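You operate a simulated robot arm through the tools that you are given. There is no shell and no other tool. Be economical: measure what you need, move in short steps, check, and stop when the job is done.

You are at the controls of a simulated robot arm. One attempt, no reset.

## Task
Plug the white aerial lead in, switch the television on, set its input to aerial and find programme 2.
Fine: use the television's own buttons.

The check looks at the end state, three seconds after you hand in, the way a careful person would. Anything else that was tipped, shoved, dropped, spilled or broken makes it a failure.

## Robot
A 7-joint arm with a two-finger parallel gripper, fixed in place. Base frame: the origin is at the foot of the arm, x ahead of it, y to its left, z up; the work surface is at about z = 790. Lengths are in mm, angles in rad, forces in N, time in s.
With the tool pointing down near the work surface it reaches from about 200 to 740 mm from the base axis. Its first joint turns from -2.897 to 2.897 rad. Payload 1.57 kg.
Tool frame: the origin (TCP) lies between the finger pads and is the grasp point; the fingertips stand 30 mm ahead of it; z points along the fingers, y is the line along which they close. The gripper opens to 110 mm. The fingers are 24 mm wide and 12 mm thick; the gripper's body (48 by 112 mm) begins 78 mm behind the TCP.
Orientation is that of the tool frame in the base frame, as a unit quaternion [w, x, y, z]. With the fingers straight down and closing along the base's y, the tool's x points along the base's -x, its y along +y and its z along -z.

## Interface
- The arm moves only by the tool jog_arm. Its argument "targets" is a list that holds one entry, the list of rows, each a list of 6 numbers: the shift along the tool's x, y, z in mm, then the turn, a rotation vector about the tool's x, y, z in rad. In form: [[[tx, ty, tz, ax, ay, az], ...]]. A call has 1 to 12 rows; each row shifts and turns the commanded pose from where the row before left it, along the tool's axes as they then stand. "fingers" is the finger opening in mm, from 0 to 110, set as the call begins (left out, the last holds). Each row takes 0.2 s and may step no farther than 50 mm and 0.15 rad from the row before; otherwise, or with a gripper value out of range, the whole call is refused. A pose out of reach is approached as far as the arm can. The call stops where the force on the tool passes 40 N (or 10 N more than at its start, if that is more) or the arm is blocked; 0.2 s more then pass. Each finger travels about 45 mm/s and halts on what it meets, pressing with about 22 N; the grip force reading is that of the motor and also rises with nothing between the fingers. The clock runs only during rows and for 0.2 s after the last one: add rows that do not move to give the fingers time. The reply holds the time, the measured pose of the TCP, the force on the tool along the base axes, the opening and the grip force, in the units named above and with some noise, with the torque about the TCP (base axes, N m) and any sound that the robot's microphone picked up.
- Cameras (640 x 400 px; columns grow to the right, rows downward): "scene" is fixed at [49.7, 499.6, 1942.5]; the picture's right is [-0.22, -0.98, 0.00], its down [-0.85, 0.19, -0.48] and it looks along [0.47, -0.11, -0.88] (base axes); focal length 322 px, centre (320, 200). "wrist" rides on the gripper at [70, 16, -141] in the tool frame; the picture's right is [-0.23, 0.97, 0.00], its down [-0.86, -0.20, -0.48] and it looks along [-0.47, -0.11, 0.88] (tool axes); focal length 222 px, centre (320, 200). There is no depth. A picture from a camera that has moved, and an enlarged one, comes with that camera's place and axes in the base frame and with its lens.
- camera(camera): a new picture of that camera. It takes no simulated time.
- slide_trunk(by): slides the trunk up (or, below 0, down) by that many mm; the arm rides with it, the base frame stays. It gives what a move gives, with no picture.
- inspect(camera, box): a new picture of the part [left, top, right, bottom] of that camera's present view, enlarged. It takes no simulated time.
- sign_off(): hands the job in; it is judged then, once.

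Work in short steps. Places have to be worked out from the pictures, the camera data and where the tool is seen: move nearer, look again, correct. Check each grasp and each placing, and mend what went wrong. You have 120 turns and 84 pictures in all, those below and enlarged ones among them. Open the gripper and draw the arm clear of the work before you hand the job in, unless the task says otherwise; then end with one line.

The tools are called after ">>>" as name(argument=value, ...) on one line, values as JSON. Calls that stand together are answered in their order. jog_arm: Moves the arm, as the interface text tells. Its arguments: {"type":"object","properties":{"targets":{"type":"array"},"fingers":{"type":"number"}},"required":["targets"]} The other tools are called the same way: slide_trunk (by) slides the trunk up or down; camera (camera) takes a picture; inspect (camera, box) takes an enlarged picture of a part of a camera's view; sign_off () hands the job in.

At the start:

```text
t: 0.0
ee_pos: [371.0, 230.5, 1391.5]
orientation: [0.001, 0.0, 1.0, 0.001]
contact_force: [-0.2, 0.5, 1.1]
moment: [0.01, 0.01, -0.02]
grip_width: 110.1
gripper_force: 0.1
trunk travel left (down, up): [-551.0, 39.0]
```

scene: 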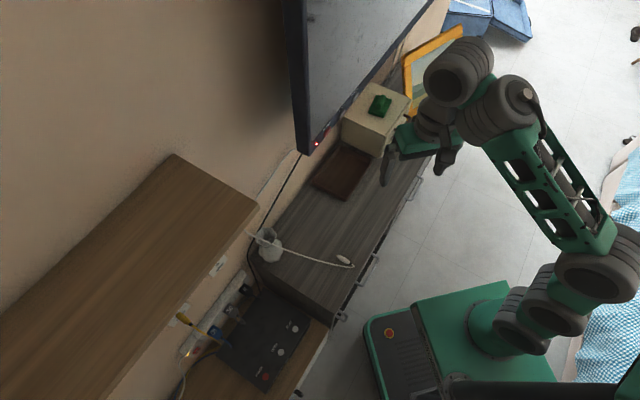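
wrist: 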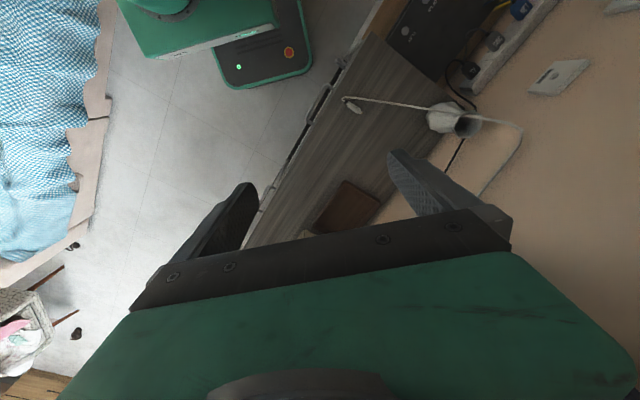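

The pictures show a TV on the wall, a white lead on the cabinet, and some boxes with buttons. I enlarge parts of the scene to identify the socket, the plug and the buttons.

>>> inspect(camera="scene", box=[220, 200, 380, 300])

>>> inspect(camera="scene", box=[280, 60, 440, 160])

>>> inspect(camera="scene", box=[150, 280, 342, 400])

```text
4.00 times, centred on (300, 250) of scene
camera zoom: at [49.7, 499.6, 1942.5], right [-0.22, -0.98, 0.0], down [-0.85, 0.19, -0.48], along [0.47, -0.11, -0.88], focal length 1289 px, centre (400, 0)
```

zoom: 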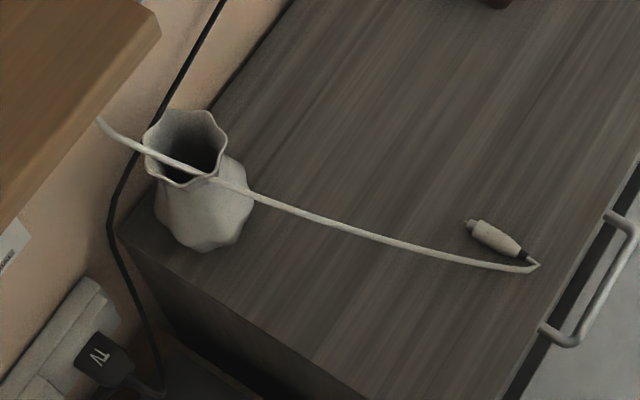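

```text
4.00 times, centred on (360, 110) of scene
camera zoom: at [49.7, 499.6, 1942.5], right [-0.22, -0.98, 0.0], down [-0.85, 0.19, -0.48], along [0.47, -0.11, -0.88], focal length 1289 px, centre (160, 560)
```

zoom: 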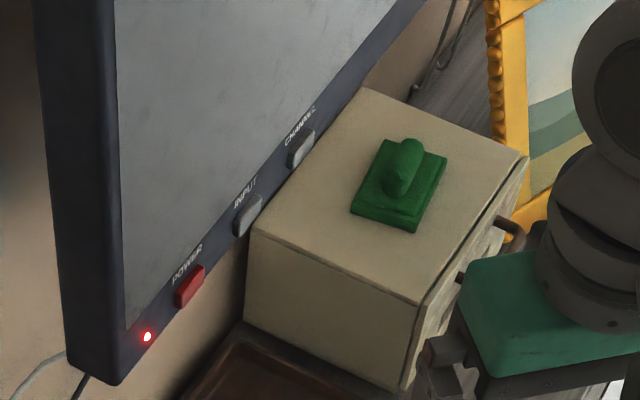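

```text
3.33 times, centred on (246, 340) of scene
camera zoom: at [49.7, 499.6, 1942.5], right [-0.22, -0.98, 0.0], down [-0.85, 0.19, -0.48], along [0.47, -0.11, -0.88], focal length 1074 px, centre (567, -267)
```

zoom: 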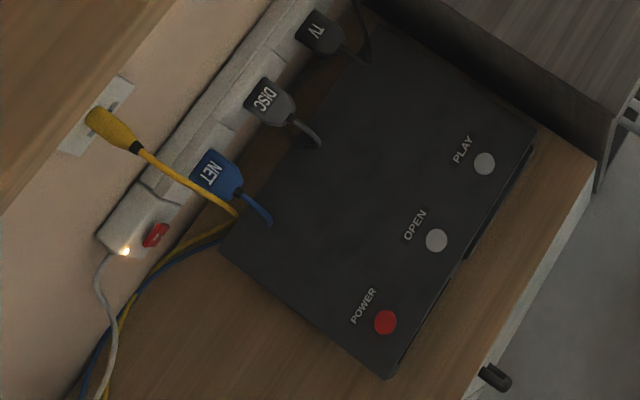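

The plug lies on the cabinet at about (398, 326, 800), tip toward the wall. Now I look for the aerial socket on the wall.

>>> inspect(camera="wrist", box=[420, 0, 640, 138])

>>> inspect(camera="scene", box=[170, 230, 266, 290])

```text
2.90 times, centred on (530, 69) of wrist
camera zoom: at [302.1, 247.1, 1533.5], right [0.23, 0.97, 0.0], down [0.85, -0.2, 0.48], along [0.47, -0.11, -0.88], focal length 644 px, centre (-289, 580)
```

zoom: 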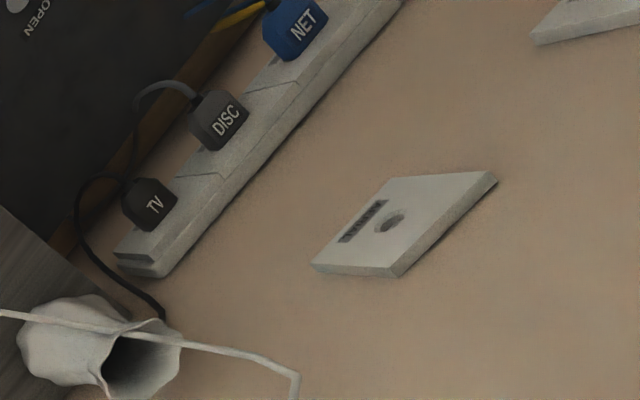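

```text
6.67 times, centred on (218, 260) of scene
camera zoom: at [49.7, 499.6, 1942.5], right [-0.22, -0.98, 0.0], down [-0.85, 0.19, -0.48], along [0.47, -0.11, -0.88], focal length 2148 px, centre (1000, -200)
```

zoom: 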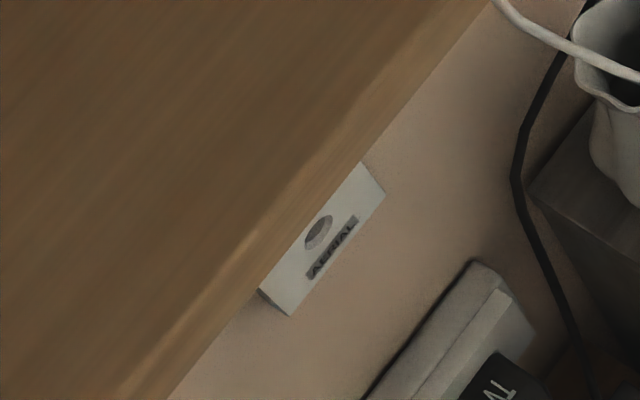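

The aerial socket triangulates to about (413, 733, 988), below the shelf, and the wall normal is about (0.69, 0.725). I turn the tool to face the wall and tilt it forward a bit, so the wrist camera can see the wall, shelf and TV.

>>> jog_arm(targets=[[[0, 0, 0, 0, 0, -0.14], [0, 0, 0, 0, 0, -0.14], [0, 0, 0, 0, 0, -0.14], [0, 0, 0, 0, 0, -0.14], [0, 0, 0, 0, 0, -0.14], [0, 0, 0, 0, 0, -0.11], [0, 0, 0, 0, 0.12, 0], [0, 0, 0, 0, 0.12, 0], [0, 0, 0, 0, 0.12, 0], [0, 0, 0, 0, 0, 0]]])

>>> camera(camera="wrist")

```text
t: 1.1
ee_pos: [371.6, 233.1, 1391.6]
orientation: [0.003, -0.3, 0.954, 0.003]
contact_force: [0.3, -0.8, -0.1]
moment: [0.01, 0.0, 0.0]
grip_width: 110.2
gripper_force: 0.1
trunk travel left (down, up): [-551.0, 39.0]
stopped in row 5: the force on the tool passed its limit at 70 N (the readings are from after the stop); the commanded pose is now the measured one
```

```text
76 pictures are left
camera wrist: at [305.8, 204.8, 1533.0], right [-0.37, 0.93, 0.0], down [0.81, 0.32, 0.49], along [0.45, 0.18, -0.87], focal length 222 px, centre (320, 200)
```

wrist: 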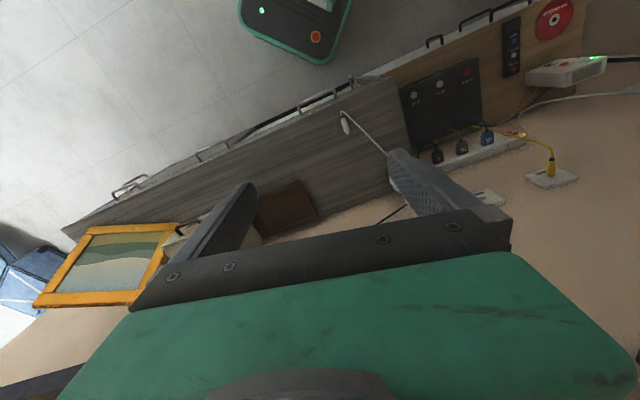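

A contact stopped the turn at 70 N, so I check what the hand touched.

>>> camera(camera="scene")

>>> inspect(camera="scene", box=[280, 40, 472, 160])

```text
75 pictures are left
```

scene: 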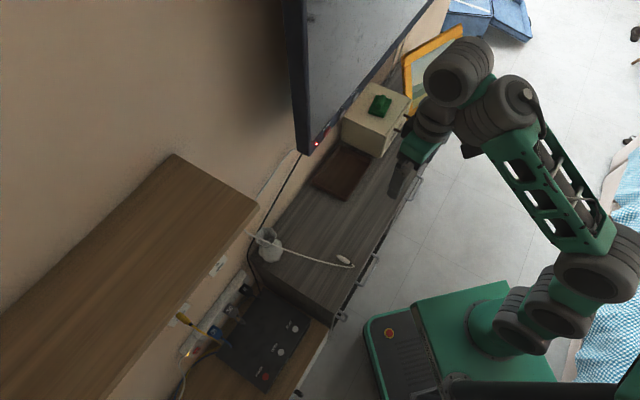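

```text
3.33 times, centred on (376, 100) of scene
camera zoom: at [49.7, 499.6, 1942.5], right [-0.22, -0.98, 0.0], down [-0.85, 0.19, -0.48], along [0.47, -0.11, -0.88], focal length 1074 px, centre (133, 533)
```

zoom: 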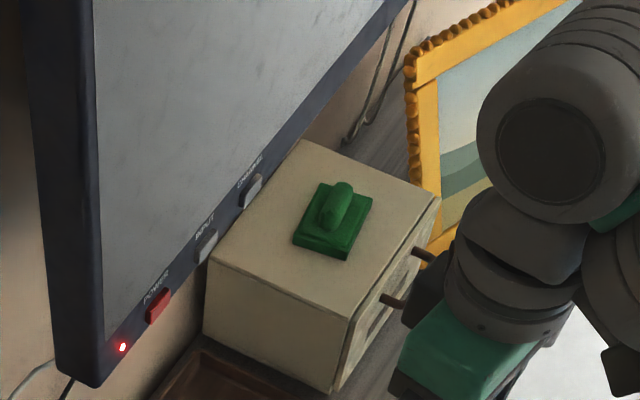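

Nothing in view seems to have been touched and the force is zero now. I try a small slow turn to see whether it is a joint limit or a transient.

>>> jog_arm(targets=[[[0, 0, 0, 0, 0, -0.04], [0, 0, 0, 0, 0, -0.04], [0, 0, 0, 0, 0, 0]]])

```text
t: 1.8
ee_pos: [374.2, 232.7, 1392.0]
orientation: [0.007, -0.335, 0.942, 0.002]
contact_force: [4.2, -0.9, -4.3]
moment: [0.31, 0.48, 0.27]
grip_width: 110.0
gripper_force: 0.0
trunk travel left (down, up): [-551.0, 39.0]
stopped in row 3: the force on the tool passed its limit at 44 N (the readings are from after the stop); the commanded pose is now the measured one
```

A real contact, probably the hand against the arm's own link, as nothing else is near. I turn back a little and move the hand forward and to the left, away from the arm.

>>> jog_arm(targets=[[[0, 0, 0, 0, 0, 0.08], [0, 0, 0, 0, 0, 0.08], [-20, 20, 0, 0, 0, 0], [-20, 20, 0, 0, 0, 0], [-20, 20, 0, 0, 0, 0], [0, 0, 0, 0, 0, 0]]])

>>> inspect(camera="scene", box=[320, 20, 640, 220])

```text
t: 3.2
ee_pos: [388.7, 295.1, 1389.6]
orientation: [0.006, -0.258, 0.966, 0.004]
contact_force: [-0.1, 0.6, -0.5]
moment: [-0.04, -0.05, 0.03]
grip_width: 110.0
gripper_force: 0.1
out of reach, approached as far as the arm can: row 5
trunk travel left (down, up): [-551.0, 39.0]
```

```text
2.00 times, centred on (480, 120) of scene
camera zoom: at [49.7, 499.6, 1942.5], right [-0.22, -0.98, 0.0], down [-0.85, 0.19, -0.48], along [0.47, -0.11, -0.88], focal length 644 px, centre (0, 360)
```

zoom: 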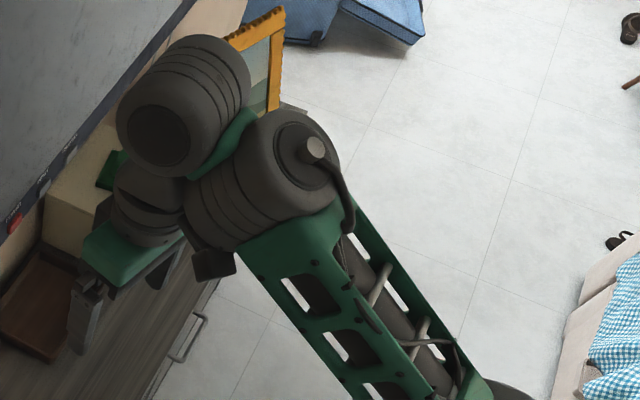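

The arm is near its limit at this height. I lower the TCP to about 1200 for a more relaxed configuration, then continue the turn.

>>> jog_arm(targets=[[[0, 0, 45, 0, 0, 0], [0, 0, 45, 0, 0, 0], [0, 0, 45, 0, 0, 0], [0, 0, 45, 0, 0, 0], [0, 0, 20, 0, 0, 0], [0, 0, 0, 0, 0, 0]]])

>>> jog_arm(targets=[[[0, 0, 0, 0, 0, -0.1], [0, 0, 0, 0, 0, -0.1], [0, 0, 0, 0, 0, -0.1], [0, 0, 0, 0, 0, 0]]])

>>> camera(camera="wrist")

>>> camera(camera="scene")

```text
t: 4.6
ee_pos: [390.3, 296.2, 1190.1]
orientation: [0.005, -0.258, 0.966, 0.003]
contact_force: [-0.8, 0.5, 0.2]
moment: [0.02, 0.03, 0.0]
grip_width: 110.2
gripper_force: 0.1
trunk travel left (down, up): [-551.0, 39.0]
```

```text
t: 5.6
ee_pos: [390.1, 295.8, 1190.1]
orientation: [0.006, -0.4, 0.917, 0.002]
contact_force: [0.3, 0.4, 0.4]
moment: [-0.01, 0.01, 0.02]
grip_width: 109.9
gripper_force: 0.0
trunk travel left (down, up): [-551.0, 39.0]
```

```text
72 pictures are left
camera wrist: at [329.7, 255.0, 1330.7], right [-0.56, 0.83, 0.0], down [0.72, 0.49, 0.49], along [0.41, 0.28, -0.87], focal length 222 px, centre (320, 200)
```

wrist: 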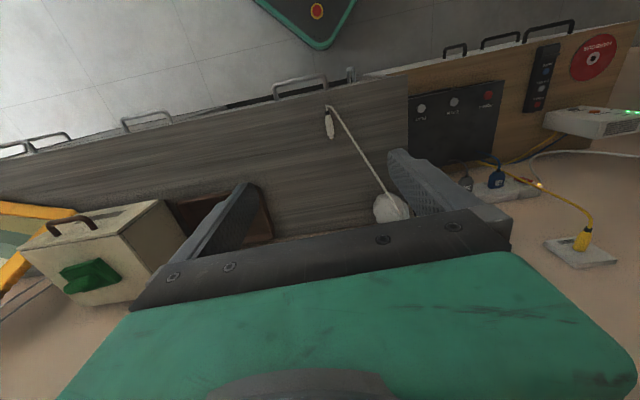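

```text
71 pictures are left
```

scene: 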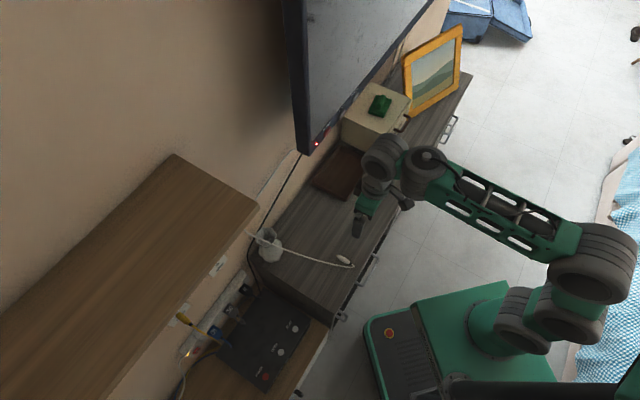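

The turn is right at yaw ≈ 0.82. Now I tilt the tool forward about 0.7 rad so that the camera looks at the wall.

>>> jog_arm(targets=[[[0, 0, 0, 0, -0.14, 0], [0, 0, 0, 0, -0.14, 0], [0, 0, 0, 0, -0.14, 0], [0, 0, 0, 0, -0.14, 0], [0, 0, 0, 0, -0.14, 0], [0, 0, 0, 0, 0, 0]]])

>>> camera(camera="wrist")

```text
t: 7.0
ee_pos: [391.0, 296.3, 1189.8]
orientation: [0.321, -0.373, 0.859, 0.138]
contact_force: [0.0, 0.6, -0.6]
moment: [-0.01, 0.0, -0.01]
grip_width: 109.7
gripper_force: 0.1
trunk travel left (down, up): [-551.0, 39.0]
```

```text
70 pictures are left
camera wrist: at [279.6, 200.7, 1251.3], right [-0.6, 0.79, 0.15], down [0.37, 0.11, 0.92], along [0.71, 0.6, -0.36], focal length 222 px, centre (320, 200)
```

wrist: 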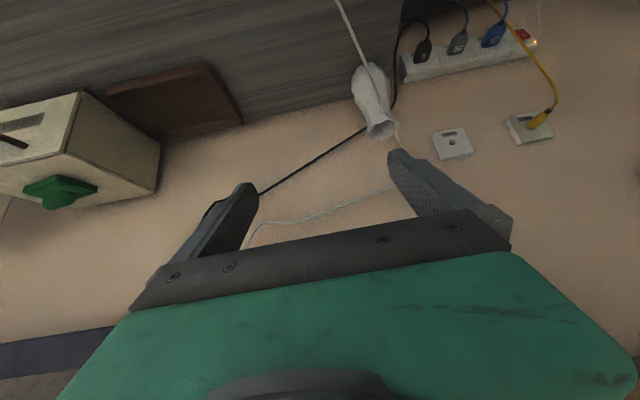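

The shelf is about 450 mm above the socket, so a tilted tool fits well. I descend to about 100 mm above the plug, with the fingers narrower, and look.

>>> jog_arm(targets=[[[27, 2.5, 35.5, 0, 0, 0], [27, 2.5, 35.5, 0, 0, 0], [27, 2.5, 35.5, 0, 0, 0], [27, 2.5, 35.5, 0, 0, 0], [27, 2.5, 35.5, 0, 0, 0], [27, 2.5, 35.5, 0, 0, 0], [0, 0, 0, 0, 0, 0]]], fingers=60)

>>> camera(camera="wrist")

>>> inspect(camera="scene", box=[260, 180, 420, 280])

```text
t: 8.6
ee_pos: [392.7, 317.3, 921.6]
orientation: [0.32, -0.375, 0.859, 0.139]
contact_force: [-0.3, 0.2, -1.0]
moment: [-0.02, -0.04, 0.02]
grip_width: 59.9
gripper_force: 0.0
trunk travel left (down, up): [-551.0, 39.0]
```

```text
69 pictures are left
camera wrist: at [281.2, 223.1, 983.5], right [-0.6, 0.79, 0.15], down [0.37, 0.11, 0.92], along [0.71, 0.6, -0.36], focal length 222 px, centre (320, 200)
```

wrist: 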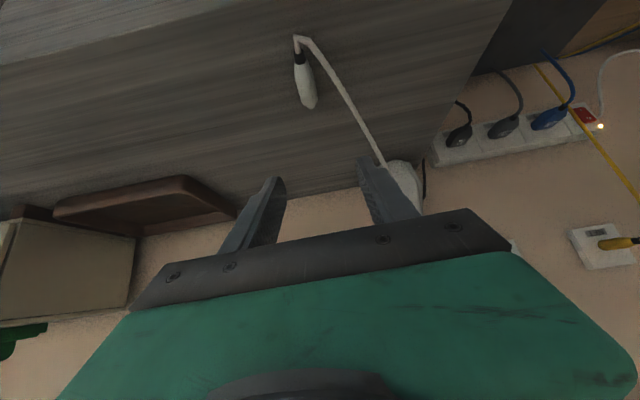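

```text
4.00 times, centred on (340, 230) of scene
camera zoom: at [49.7, 499.6, 1942.5], right [-0.22, -0.98, 0.0], down [-0.85, 0.19, -0.48], along [0.47, -0.11, -0.88], focal length 1289 px, centre (240, 80)
```

zoom: 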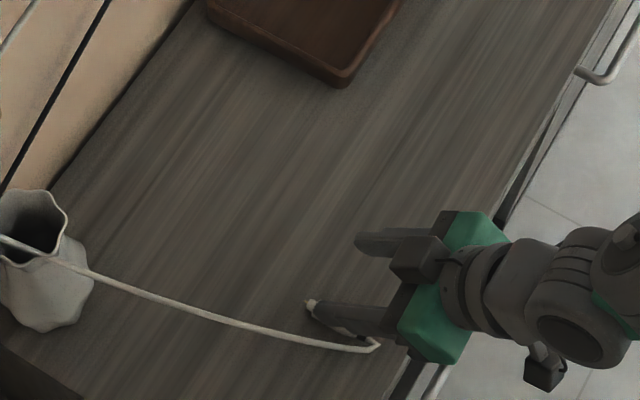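

The plug axis runs from about (384,312) to (420,350), heading 0.80 rad, aligned with the tool's yaw of 0.82. I lower onto it, to z ≈ 826, and check.

>>> jog_arm(targets=[[[14.25, 0.6, 19, 0, 0, 0], [14.25, 0.6, 19, 0, 0, 0], [14.25, 0.6, 19, 0, 0, 0], [14.25, 0.6, 19, 0, 0, 0], [0, 0, 0, 0, 0, 0]]], fingers=50)

>>> camera(camera="wrist")

>>> inspect(camera="scene", box=[300, 225, 396, 285])

```text
t: 9.8
ee_pos: [394.0, 325.7, 828.0]
orientation: [0.319, -0.375, 0.859, 0.139]
contact_force: [-0.2, 0.3, -0.9]
moment: [0.0, -0.02, -0.02]
grip_width: 50.2
gripper_force: 0.0
trunk travel left (down, up): [-551.0, 39.0]
```

```text
67 pictures are left
camera wrist: at [283.2, 229.5, 889.3], right [-0.6, 0.79, 0.15], down [0.37, 0.11, 0.92], along [0.71, 0.6, -0.36], focal length 222 px, centre (320, 200)
```

wrist: 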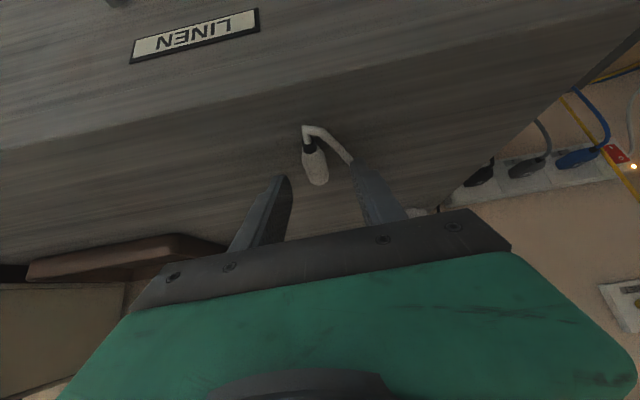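

```text
6.67 times, centred on (348, 255) of scene
camera zoom: at [49.7, 499.6, 1942.5], right [-0.22, -0.98, 0.0], down [-0.85, 0.19, -0.48], along [0.47, -0.11, -0.88], focal length 2148 px, centre (133, -167)
```

zoom: 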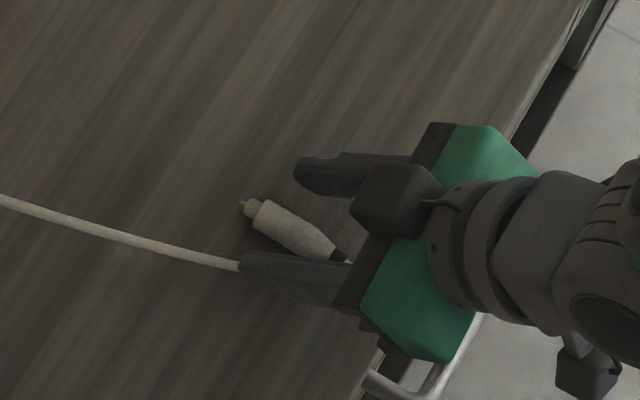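

The plug is about 4.5 mm to the -y side of the tool's centre, and the lead runs beside the +y finger. I rise a little, shift -5.5 mm along y, narrow to 24 mm so the lead stays outside, and look.

>>> jog_arm(targets=[[[-9.7, 0, -11.5, 0, 0, 0], [0, -5.5, 0, 0, 0, 0], [0, 0, 0, 0, 0, 0]]], fingers=25)

>>> inspect(camera="wrist", box=[240, 100, 400, 200])

>>> inspect(camera="scene", box=[300, 225, 396, 285])

```text
t: 10.6
ee_pos: [398.5, 320.2, 842.1]
orientation: [0.32, -0.375, 0.859, 0.139]
contact_force: [-1.0, -1.4, 0.0]
moment: [-0.02, 0.01, 0.01]
grip_width: 25.1
gripper_force: 0.0
trunk travel left (down, up): [-551.0, 39.0]
```

```text
4.00 times, centred on (320, 150) of wrist
camera zoom: at [287.3, 225.3, 905.0], right [-0.6, 0.79, 0.15], down [0.37, 0.11, 0.92], along [0.71, 0.6, -0.36], focal length 888 px, centre (320, 400)
```

zoom: 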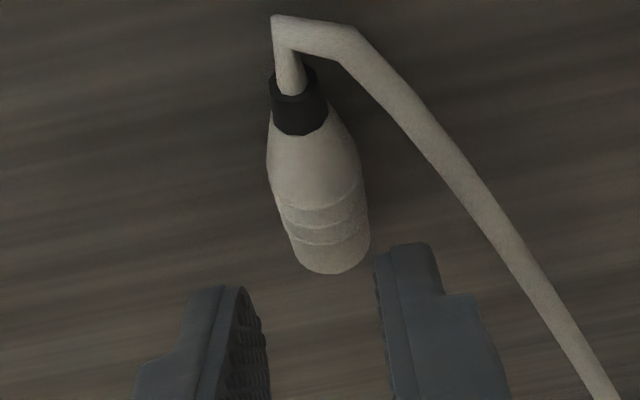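

```text
6.67 times, centred on (348, 255) of scene
camera zoom: at [49.7, 499.6, 1942.5], right [-0.22, -0.98, 0.0], down [-0.85, 0.19, -0.48], along [0.47, -0.11, -0.88], focal length 2148 px, centre (133, -167)
```

zoom: 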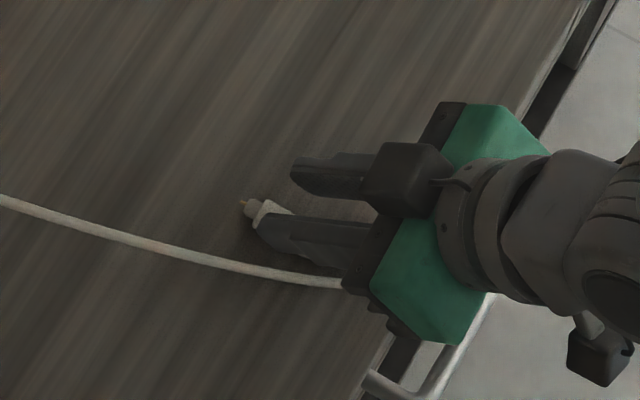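

Comparing both cameras consistently, the plug axis is at z ≈ 805, and lies about 5 mm to the +y side of the tool centre now. I shift +5 in y, 5 mm back, and down 14.

>>> jog_arm(targets=[[[0, 5, 0, 0, 0, 0], [6.4, 0, 3.75, 0, 0, 0], [6.4, 0, 3.75, 0, 0, 0], [0, 0, 0, 0, 0, 0]]])

>>> inspect(camera="wrist", box=[240, 100, 400, 200])

```text
t: 11.6
ee_pos: [391.1, 320.7, 828.8]
orientation: [0.32, -0.374, 0.859, 0.138]
contact_force: [-0.2, 0.7, 0.0]
moment: [0.02, 0.01, 0.02]
grip_width: 25.3
gripper_force: 0.0
trunk travel left (down, up): [-551.0, 39.0]
```

```text
4.00 times, centred on (320, 150) of wrist
camera zoom: at [280.8, 225.6, 890.6], right [-0.6, 0.79, 0.15], down [0.37, 0.11, 0.92], along [0.71, 0.6, -0.36], focal length 888 px, centre (320, 400)
```

zoom: 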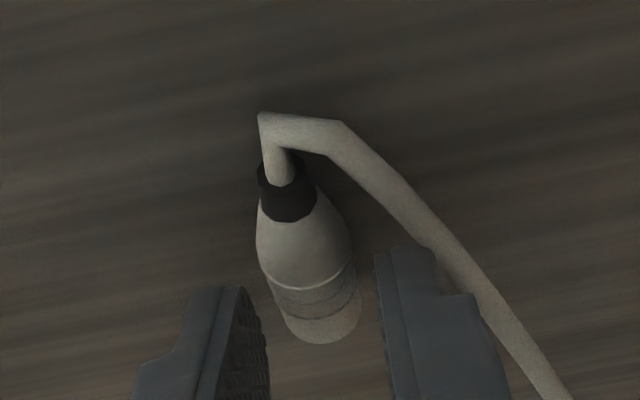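

The plug is now centred between the fingers and the lead is clear. I go down 2 mm and close.

>>> jog_arm(targets=[[[1.3, 0, 1.5, 0, 0, 0], [0, 0, 0, 0, 0, 0]]])

>>> jog_arm(targets=[[[0, 0, 0, 0, 0, 0], [0, 0, 0, 0, 0, 0], [0, 0, 0, 0, 0, 0]]], fingers=6)

>>> inspect(camera="wrist", box=[240, 100, 400, 200])

```text
t: 12.2
ee_pos: [392.2, 319.3, 826.9]
orientation: [0.321, -0.374, 0.859, 0.139]
contact_force: [-0.4, -0.4, 0.5]
moment: [0.05, 0.01, -0.02]
grip_width: 24.9
gripper_force: 0.1
trunk travel left (down, up): [-551.0, 39.0]
```

```text
t: 13.0
ee_pos: [391.0, 320.2, 827.7]
orientation: [0.319, -0.374, 0.86, 0.138]
contact_force: [-0.2, 0.0, 0.6]
moment: [-0.01, -0.01, 0.02]
grip_width: 15.5
gripper_force: 22.1
trunk travel left (down, up): [-551.0, 39.0]
```

```text
4.00 times, centred on (320, 150) of wrist
camera zoom: at [280.5, 225.5, 888.9], right [-0.6, 0.79, 0.15], down [0.37, 0.11, 0.92], along [0.71, 0.6, -0.36], focal length 888 px, centre (320, 400)
```

zoom: 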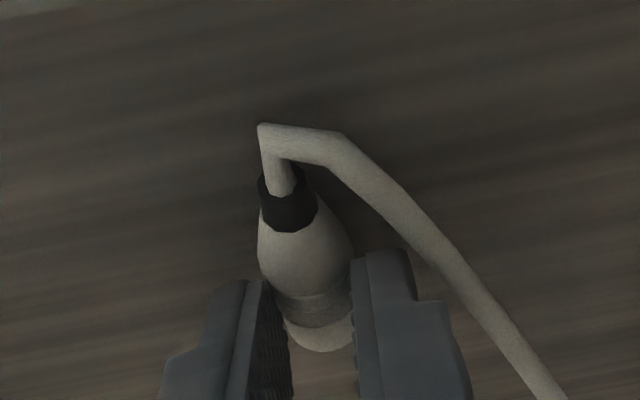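

Held, with an opening of 15.5 mm at 22 N. I lift 80 mm straight up and check the plug and lead.

>>> jog_arm(targets=[[[-12.9, 0, -15.3, 0, 0, 0], [-12.9, 0, -15.3, 0, 0, 0], [-12.9, 0, -15.3, 0, 0, 0], [-12.9, 0, -15.3, 0, 0, 0], [0, 0, 0, 0, 0, 0]]])

>>> camera(camera="scene")

>>> inspect(camera="wrist", box=[200, 80, 440, 230])

```text
t: 14.2
ee_pos: [390.0, 320.1, 908.0]
orientation: [0.319, -0.374, 0.86, 0.139]
contact_force: [0.0, 0.2, -0.3]
moment: [0.0, 0.0, 0.01]
grip_width: 6.0
gripper_force: 0.0
trunk travel left (down, up): [-551.0, 39.0]
```

```text
61 pictures are left
```

scene: 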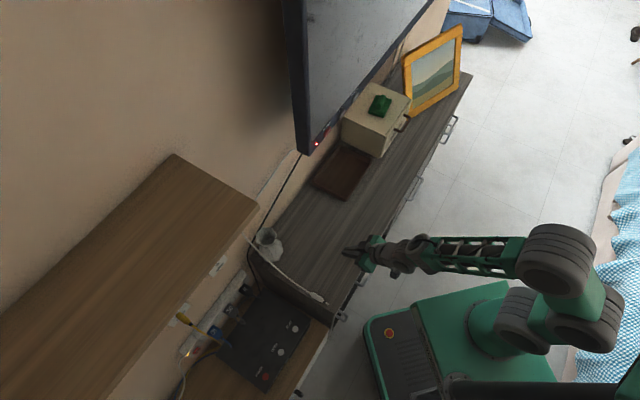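

```text
2.67 times, centred on (320, 155) of wrist
camera zoom: at [280.1, 224.8, 969.9], right [-0.6, 0.79, 0.15], down [0.37, 0.11, 0.92], along [0.71, 0.6, -0.36], focal length 592 px, centre (320, 320)
```

zoom: 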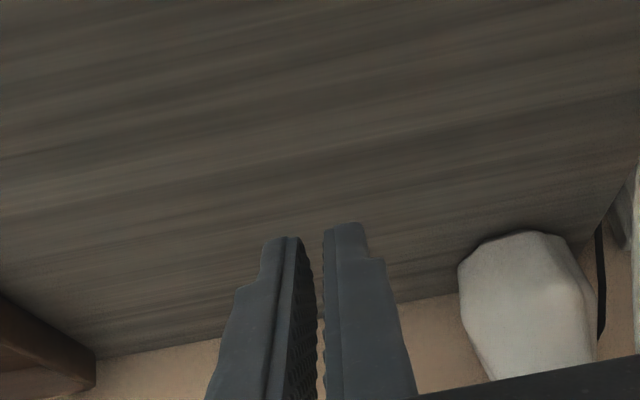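

The plug slipped out on the lift (too shallow a grip) and the lead has swung sideways. I open up and look where it lies now.

>>> inspect(camera="scene", box=[240, 220, 368, 300])

>>> inspect(camera="scene", box=[288, 270, 352, 310])

```text
5.00 times, centred on (304, 260) of scene
camera zoom: at [49.7, 499.6, 1942.5], right [-0.22, -0.98, 0.0], down [-0.85, 0.19, -0.48], along [0.47, -0.11, -0.88], focal length 1611 px, centre (400, -100)
```

zoom: 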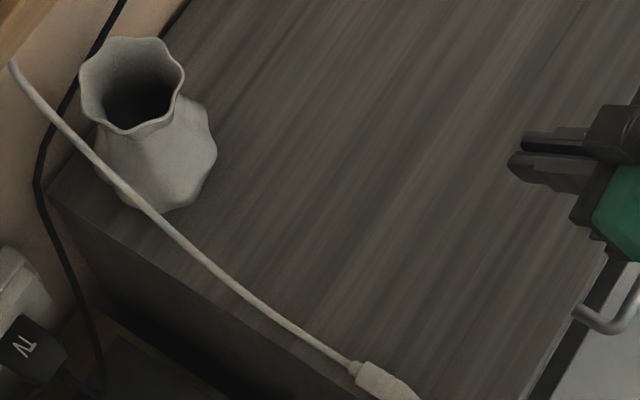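

```text
10.00 times, centred on (320, 290) of scene
camera zoom: at [49.7, 499.6, 1942.5], right [-0.22, -0.98, 0.0], down [-0.85, 0.19, -0.48], along [0.47, -0.11, -0.88], focal length 3221 px, centre (320, -700)
```

zoom: 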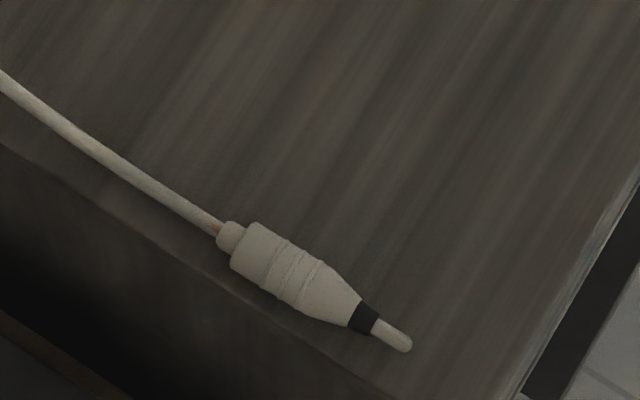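

The plug has shifted parallel to the wall to about (287, 448), same heading; the vase is untouched. I move above it with a steeper tool (tilt 0.35) for a deeper grip, and look from the wrist.

>>> jog_arm(targets=[[[-8.3, 40.6, -3.5, 0, 0, 0], [-8.3, 40.6, -3.5, 0, 0, 0], [-8.3, 40.6, -3.5, 0, 0, 0], [-8.3, 40.6, -3.5, 0, 0, 0], [0, 0, 0, 0, 0.117, 0], [0, 0, 0, 0, 0.117, 0], [0, 0, 0, 0, 0.117, 0], [0, 0, 0, 0, 0, 0]]], fingers=40)

>>> camera(camera="wrist")

>>> inspect(camera="wrist", box=[240, 40, 400, 140])

```text
t: 16.0
ee_pos: [282.8, 442.0, 939.4]
orientation: [0.165, -0.393, 0.902, 0.071]
contact_force: [0.3, 0.8, -0.9]
moment: [-0.02, 0.03, -0.02]
grip_width: 39.8
gripper_force: 0.0
trunk travel left (down, up): [-551.0, 39.0]
```

```text
57 pictures are left
camera wrist: at [192.3, 369.6, 1047.9], right [-0.57, 0.82, 0.08], down [0.58, 0.33, 0.75], along [0.59, 0.47, -0.66], focal length 222 px, centre (320, 200)
```

wrist: 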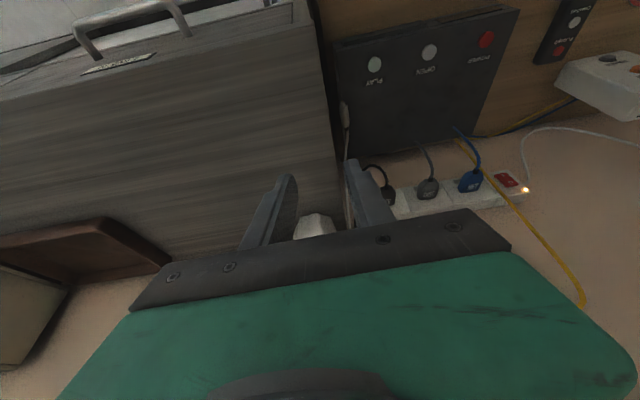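

```text
4.00 times, centred on (320, 90) of wrist
camera zoom: at [192.3, 369.6, 1047.9], right [-0.57, 0.82, 0.08], down [0.58, 0.33, 0.75], along [0.59, 0.47, -0.66], focal length 888 px, centre (320, 640)
```

zoom: 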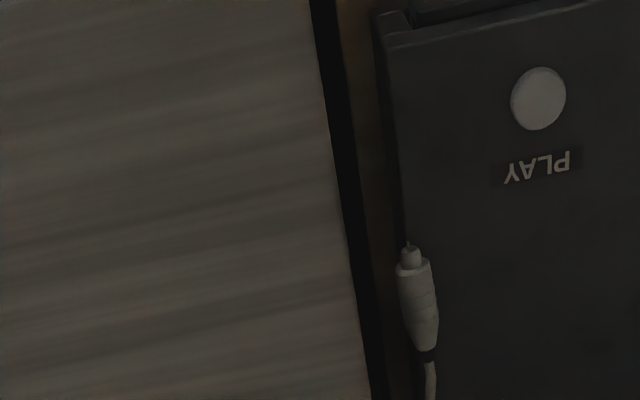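

The plug has moved again: it slid over the cabinet's end, now near the disc player. I check the scene and whether it is still moving.

>>> jog_arm(targets=[[[0, 0, 0, 0, 0, 0], [0, 0, 0, 0, 0, 0], [0, 0, 0, 0, 0, 0], [0, 0, 0, 0, 0, 0], [0, 0, 0, 0, 0, 0], [0, 0, 0, 0, 0, 0]]])

>>> inspect(camera="scene", box=[200, 220, 360, 320])

>>> inspect(camera="wrist", box=[240, 40, 400, 140])

```text
t: 17.4
ee_pos: [282.2, 441.3, 939.8]
orientation: [0.165, -0.393, 0.902, 0.071]
contact_force: [-0.7, -0.4, -0.9]
moment: [-0.03, 0.01, -0.01]
grip_width: 40.0
gripper_force: 0.0
trunk travel left (down, up): [-551.0, 39.0]
```

```text
4.00 times, centred on (280, 270) of scene
camera zoom: at [49.7, 499.6, 1942.5], right [-0.22, -0.98, 0.0], down [-0.85, 0.19, -0.48], along [0.47, -0.11, -0.88], focal length 1289 px, centre (480, -80)
```

zoom: 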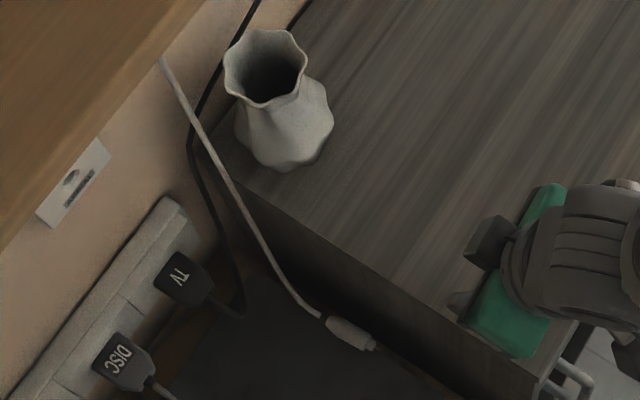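

```text
4.00 times, centred on (320, 90) of wrist
camera zoom: at [192.1, 369.4, 1047.6], right [-0.57, 0.82, 0.08], down [0.57, 0.33, 0.75], along [0.59, 0.47, -0.66], focal length 888 px, centre (320, 640)
```

zoom: 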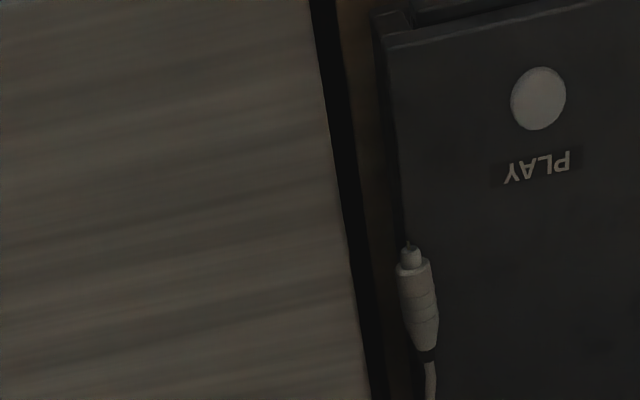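

The plug has settled on top of the disc player at about (332, 565, 625), with its tip facing away from the wall; the lead now hangs clear of the vase. I need to grip it with the tool turned half round, then turn back. I rise, level the tilt and start turning about the vertical.

>>> jog_arm(targets=[[[-12.6, 0, -34.4, 0, 0, 0], [-12.6, 0, -34.4, 0, 0, 0], [-12.6, 0, -34.4, 0, 0, 0], [0, 0, 0, 0, 0.117, 0], [0, 0, 0, 0, 0.117, 0], [0, 0, 0, 0, 0.117, 0], [0, 0, 0, 0, 0, -0.14], [0, 0, 0, 0, 0, -0.14], [0, 0, 0, 0, 0, -0.14], [0, 0, 0, 0, 0, -0.14], [0, 0, 0, 0, 0, -0.14], [0, 0, 0, 0, 0, 0]]])

>>> jog_arm(targets=[[[0, 0, 0, 0, 0, -0.14], [0, 0, 0, 0, 0, -0.14], [0, 0, 0, 0, 0, -0.14], [0, 0, 0, 0, 0, -0.14], [0, 0, 0, 0, 0, -0.14], [0, 0, 0, 0, 0, -0.14], [0, 0, 0, 0, 0, -0.14], [0, 0, 0, 0, 0, -0.14], [0, 0, 0, 0, 0, 0]]])

```text
t: 20.0
ee_pos: [282.0, 440.3, 1048.8]
orientation: [0.006, -0.69, 0.724, -0.001]
contact_force: [-0.3, 0.0, -0.3]
moment: [-0.02, -0.02, -0.02]
grip_width: 39.9
gripper_force: 0.0
trunk travel left (down, up): [-551.0, 39.0]
```

```text
t: 22.0
ee_pos: [282.3, 440.4, 1049.1]
orientation: [-0.004, 0.969, -0.247, 0.003]
contact_force: [-0.3, 1.2, -0.1]
moment: [0.04, -0.01, 0.03]
grip_width: 40.0
gripper_force: 0.2
trunk travel left (down, up): [-551.0, 39.0]
```

Turning works freely so far (yaw 2.64). I continue to yaw ≈ 4.0.

>>> jog_arm(targets=[[[0, 0, 0, 0, 0, -0.136], [0, 0, 0, 0, 0, -0.136], [0, 0, 0, 0, 0, -0.136], [0, 0, 0, 0, 0, -0.136], [0, 0, 0, 0, 0, -0.136], [0, 0, 0, 0, 0, -0.136], [0, 0, 0, 0, 0, -0.136], [0, 0, 0, 0, 0, -0.136], [0, 0, 0, 0, 0, -0.136], [0, 0, 0, 0, 0, -0.136], [0, 0, 0, 0, 0, 0]]])

>>> camera(camera="wrist")

>>> camera(camera="scene")

```text
t: 24.4
ee_pos: [282.0, 441.5, 1049.3]
orientation: [-0.002, 0.909, 0.417, 0.005]
contact_force: [0.2, 0.2, 0.3]
moment: [-0.02, 0.01, 0.02]
grip_width: 40.2
gripper_force: 0.2
trunk travel left (down, up): [-551.0, 39.0]
```

```text
53 pictures are left
camera wrist: at [338.2, 483.0, 1191.6], right [0.59, -0.81, 0.0], down [-0.71, -0.52, 0.47], along [-0.38, -0.28, -0.88], focal length 222 px, centre (320, 200)
```

wrist: 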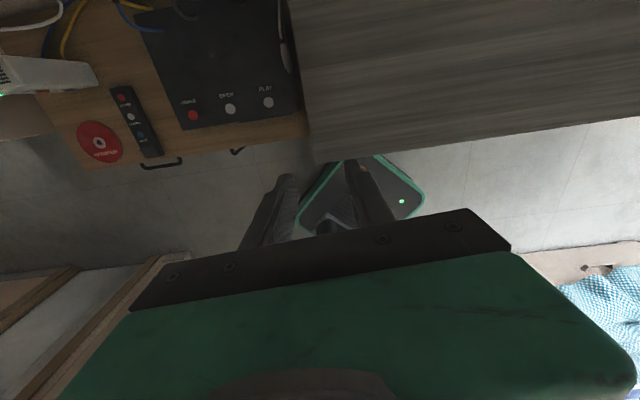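

```text
52 pictures are left
```

scene: 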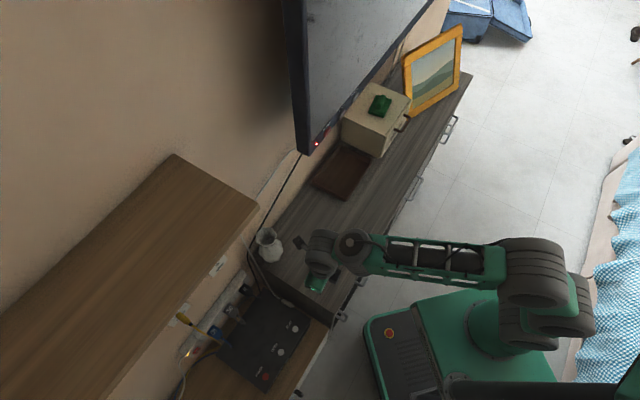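

Turned: yaw ≈ 4.0, pointing away from the wall. I move horizontally above the plug, offset slightly to the left of it to keep clear of the cabinet end and the vase, then lean the tool by roll 0.1 and tilt 0.25.

>>> jog_arm(targets=[[[33.5, -14.8, 0, 0, 0, 0], [33.5, -14.8, 0, 0, 0, 0], [33.5, -14.8, 0, 0, 0, 0], [33.5, -14.8, 0, 0, 0, 0], [0, 0, 0, -0.1, 0, 0], [0, 0, 0, 0, -0.125, 0], [0, 0, 0, 0, -0.125, 0], [0, 0, 0, 0, 0, 0]]], fingers=50)

>>> camera(camera="scene")

>>> camera(camera="wrist")

```text
t: 26.2
ee_pos: [314.4, 566.5, 1046.5]
orientation: [0.084, 0.907, 0.409, -0.059]
contact_force: [0.2, 0.3, 0.5]
moment: [-0.01, 0.02, 0.01]
grip_width: 50.3
gripper_force: 0.0
out of reach, approached as far as the arm can: row 5, 7
trunk travel left (down, up): [-551.0, 39.0]
```

```text
51 pictures are left
```

scene: 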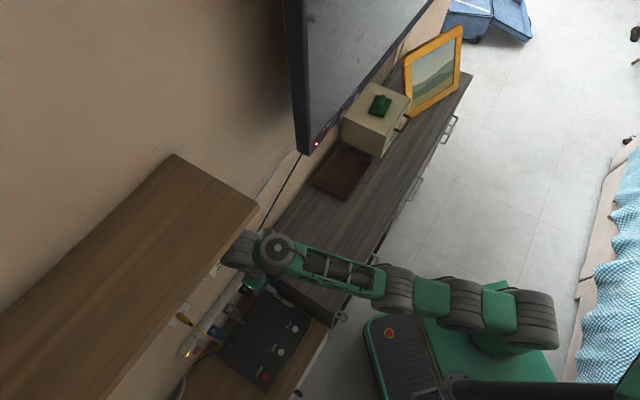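

```text
50 pictures are left
camera wrist: at [378.4, 635.5, 1174.7], right [0.58, -0.8, 0.14], down [-0.69, -0.4, 0.6], along [-0.42, -0.45, -0.79], focal length 222 px, centre (320, 200)
```

wrist: 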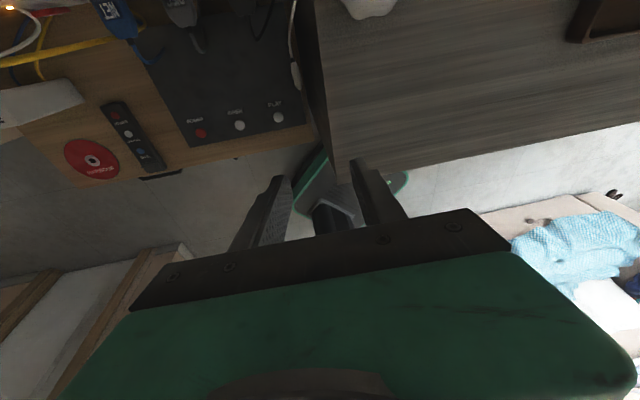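

The arm was stretched at this height; lower down it has more reach. I descend 200 mm while shifting 15 mm further left, away from the vase, then look.

>>> jog_arm(targets=[[[0, -15, 0, 0, 0, 0], [7, -4.2, 39.2, 0, 0, 0], [7, -4.2, 39.2, 0, 0, 0], [7, -4.2, 39.2, 0, 0, 0], [7, -4.2, 39.2, 0, 0, 0], [0, 0, 0, 0, 0, 0]]], fingers=84)

>>> camera(camera="scene")

>>> camera(camera="wrist")

```text
t: 27.6
ee_pos: [302.9, 574.9, 884.6]
orientation: [0.083, 0.907, 0.409, -0.058]
contact_force: [0.7, 0.0, 0.0]
moment: [-0.03, 0.0, 0.0]
grip_width: 84.0
gripper_force: 0.1
trunk travel left (down, up): [-551.0, 39.0]
```

```text
49 pictures are left
```

scene: 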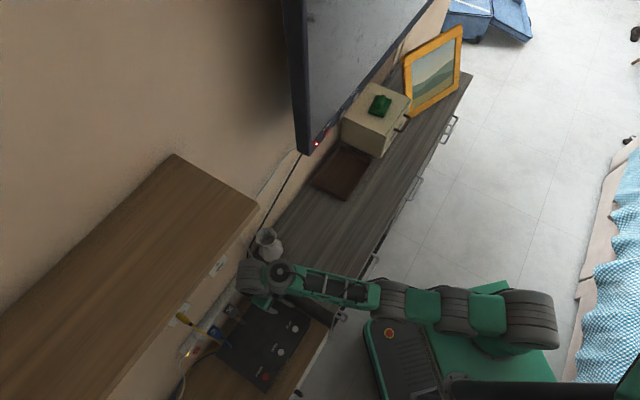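

```text
48 pictures are left
camera wrist: at [366.6, 643.9, 1013.2], right [0.58, -0.8, 0.14], down [-0.69, -0.4, 0.6], along [-0.42, -0.44, -0.79], focal length 222 px, centre (320, 200)
```

wrist: 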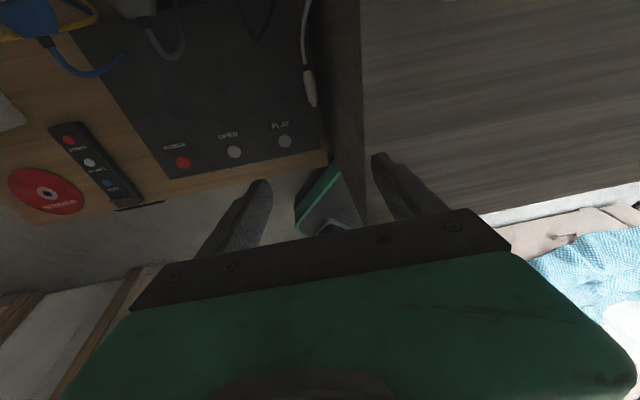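

I zoom on the plug to measure it from here.

>>> inspect(camera="wrist", box=[248, 0, 440, 120])

>>> inspect(camera="scene", box=[224, 220, 352, 300])

```text
3.33 times, centred on (344, 60) of wrist
camera zoom: at [366.6, 643.9, 1013.2], right [0.58, -0.8, 0.14], down [-0.69, -0.4, 0.6], along [-0.42, -0.44, -0.79], focal length 740 px, centre (240, 667)
```

zoom: 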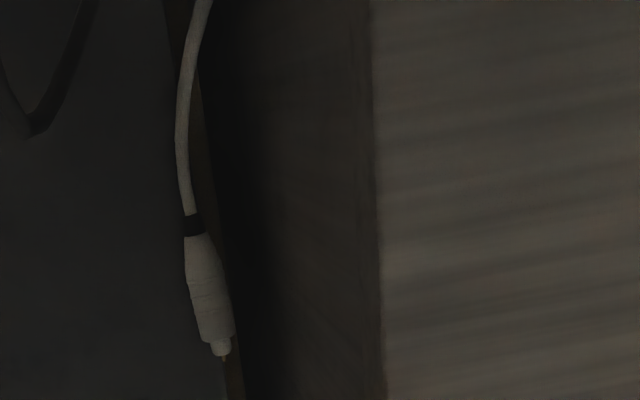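

```text
5.00 times, centred on (288, 260) of scene
camera zoom: at [49.7, 499.6, 1942.5], right [-0.22, -0.98, 0.0], down [-0.85, 0.19, -0.48], along [0.47, -0.11, -0.88], focal length 1611 px, centre (480, -100)
```

zoom: 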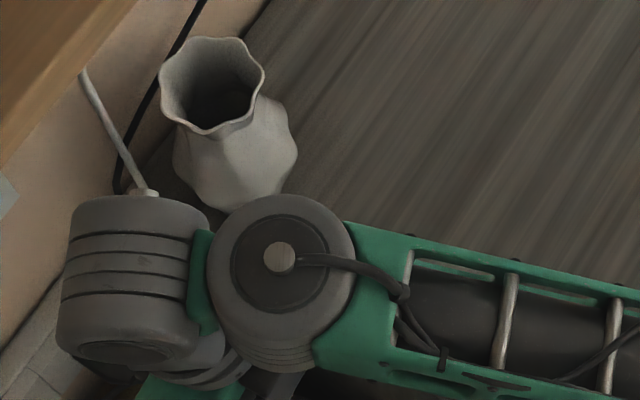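

Plug: front at (319.5, 554), rear (352, 591), z ≈ 618. I descend 60 % of the way to a point 30 mm left of it, then increase the tilt to 0.35, and look.

>>> jog_arm(targets=[[[9.2, -4.3, 34.6, 0, 0, 0], [9.2, -4.3, 34.6, 0, 0, 0], [9.2, -4.3, 34.6, 0, 0, 0], [9.2, -4.3, 34.6, 0, 0, 0], [0, 0, 0, 0, -0.085, 0], [0, 0, 0, 0, -0.085, 0], [0, 0, 0, 0, 0, 0]]])

>>> camera(camera="wrist")

>>> camera(camera="scene")

```text
t: 29.2
ee_pos: [290.2, 537.7, 757.9]
orientation: [0.116, 0.898, 0.402, -0.133]
contact_force: [-10.1, 36.2, 6.1]
moment: [-0.75, -0.36, 0.55]
grip_width: 56.4
gripper_force: 0.2
out of reach, approached as far as the arm can: row 2, 3, 4, 5, 6
trunk travel left (down, up): [-551.0, 39.0]
```

```text
45 pictures are left
camera wrist: at [367.1, 619.7, 869.2], right [0.59, -0.79, 0.17], down [-0.63, -0.31, 0.71], along [-0.51, -0.53, -0.68], focal length 222 px, centre (320, 200)
```

wrist: 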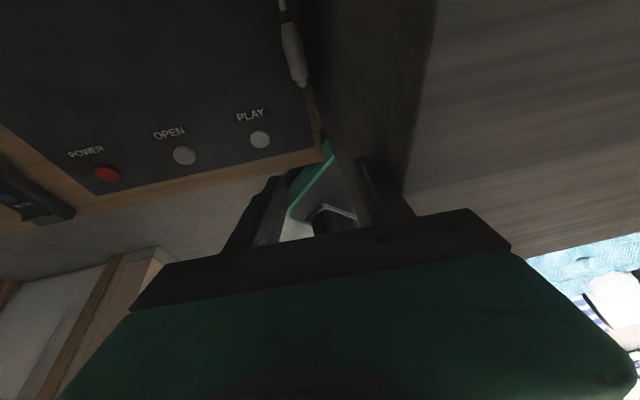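

```text
44 pictures are left
```

scene: 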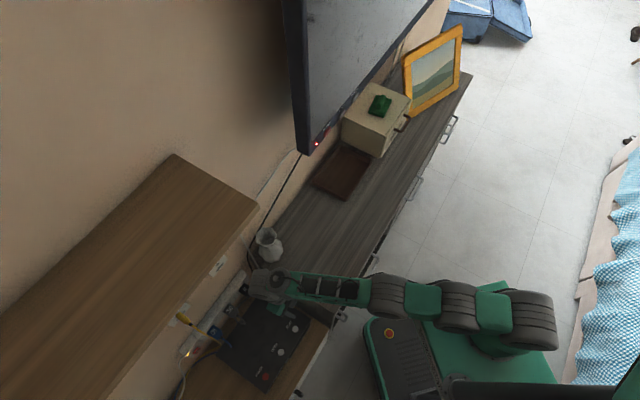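

The right finger met the cabinet end because the arm was fully stretched — its shoulder is high, so the trunk should be lower. I back off to the left and up.

>>> jog_arm(targets=[[[0, -12, 0, 0, 0, 0], [-11.6, 3.5, -32.8, 0, 0, 0], [-11.6, 3.5, -32.8, 0, 0, 0], [-11.6, 3.5, -32.8, 0, 0, 0], [-11.6, 3.5, -32.8, 0, 0, 0], [0, 0, 0, 0, 0, 0]]])

>>> inspect(camera="scene", box=[180, 200, 372, 320])

```text
t: 30.6
ee_pos: [285.3, 535.6, 896.6]
orientation: [0.117, 0.899, 0.401, -0.134]
contact_force: [-0.4, 0.3, -0.7]
moment: [0.04, 0.01, 0.01]
grip_width: 84.1
gripper_force: 0.0
out of reach, approached as far as the arm can: row 5
trunk travel left (down, up): [-551.0, 39.0]
```

```text
3.33 times, centred on (276, 260) of scene
camera zoom: at [49.7, 499.6, 1942.5], right [-0.22, -0.98, 0.0], down [-0.85, 0.19, -0.48], along [0.47, -0.11, -0.88], focal length 1074 px, centre (467, 0)
```

zoom: 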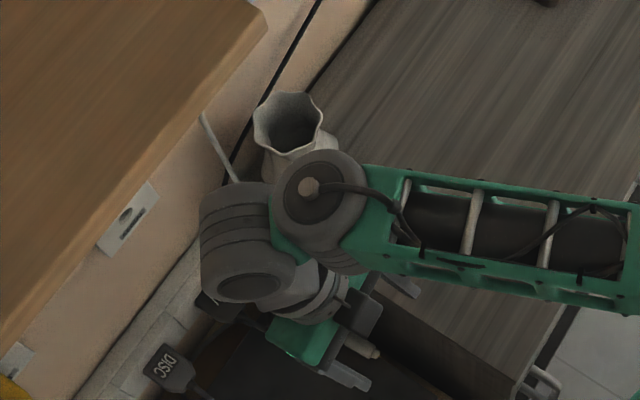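

At a reversed tilt the arm cannot reach the plug. I change plan: grip it with the tool nearly vertical with the trunk lowered, set it down on the cabinet near the robot, and regrip tilted there. First I level the tilt and move over, left of the plug.

>>> jog_arm(targets=[[[0, 0, 0, 0, 0.11, 0], [0, 0, 0, 0, 0.11, 0], [0, 0, 0, 0, 0.11, 0], [27.7, -8, -0.8, 0, 0, 0], [27.7, -8, -0.8, 0, 0, 0], [0, 0, 0, 0, 0, 0], [0, 0, 0, 0, 0, 0]]])

>>> slide_trunk(by=-60)

```text
t: 32.2
ee_pos: [306.9, 599.6, 895.1]
orientation: [0.05, 0.908, 0.416, 0.013]
contact_force: [-0.3, 0.3, -0.8]
moment: [0.01, 0.0, 0.0]
grip_width: 84.0
gripper_force: 0.0
out of reach, approached as far as the arm can: row 1, 2, 3, 5
trunk travel left (down, up): [-551.0, 39.0]
```

```text
t: 33.2
ee_pos: [305.5, 598.2, 835.0]
orientation: [0.05, 0.908, 0.416, 0.014]
contact_force: [0.7, -0.5, 0.2]
moment: [-0.03, 0.02, -0.01]
grip_width: 84.2
gripper_force: 0.1
trunk travel left (down, up): [-491.0, 99.0]
```

I shift 10 mm right to keep the plug inside the fingers and lower the trunk 130 more, then look.

>>> jog_arm(targets=[[[0, 10, 0, 0, 0, 0], [0, 0, 0, 0, 0, 0]]])

>>> slide_trunk(by=-130)

>>> camera(camera="wrist")

>>> camera(camera="scene")

```text
t: 33.8
ee_pos: [313.4, 592.7, 834.5]
orientation: [0.05, 0.908, 0.415, 0.012]
contact_force: [0.4, 0.3, 0.9]
moment: [-0.02, -0.02, -0.04]
grip_width: 83.6
gripper_force: 0.0
trunk travel left (down, up): [-491.0, 99.0]
```

```text
t: 35.3
ee_pos: [312.9, 592.8, 705.0]
orientation: [0.049, 0.908, 0.416, 0.013]
contact_force: [0.0, -0.5, 0.3]
moment: [0.04, -0.04, 0.04]
grip_width: 84.0
gripper_force: 0.1
trunk travel left (down, up): [-361.0, 229.0]
```

```text
42 pictures are left
camera wrist: at [361.9, 645.5, 847.3], right [0.58, -0.81, 0.1], down [-0.74, -0.48, 0.47], along [-0.33, -0.35, -0.88], focal length 222 px, centre (320, 200)
```

wrist: 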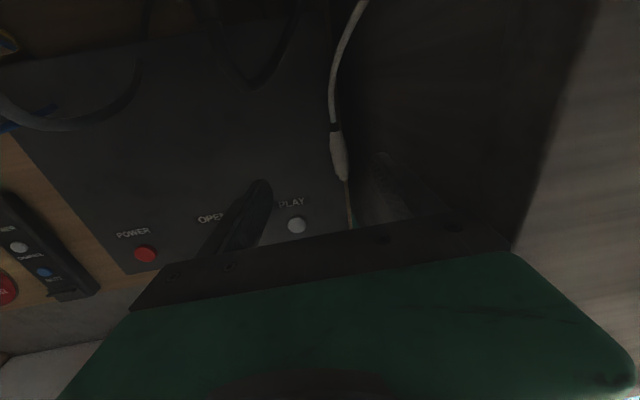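

```text
41 pictures are left
```

scene: 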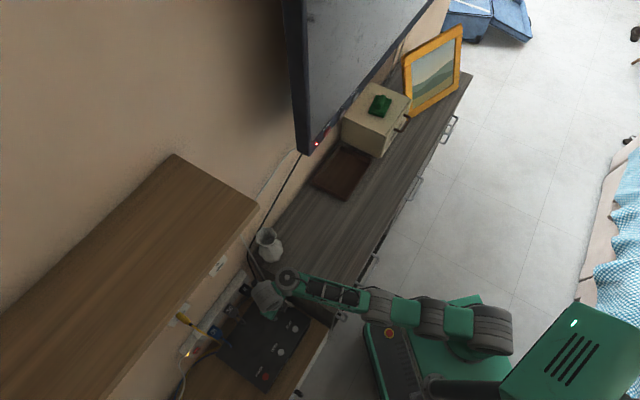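

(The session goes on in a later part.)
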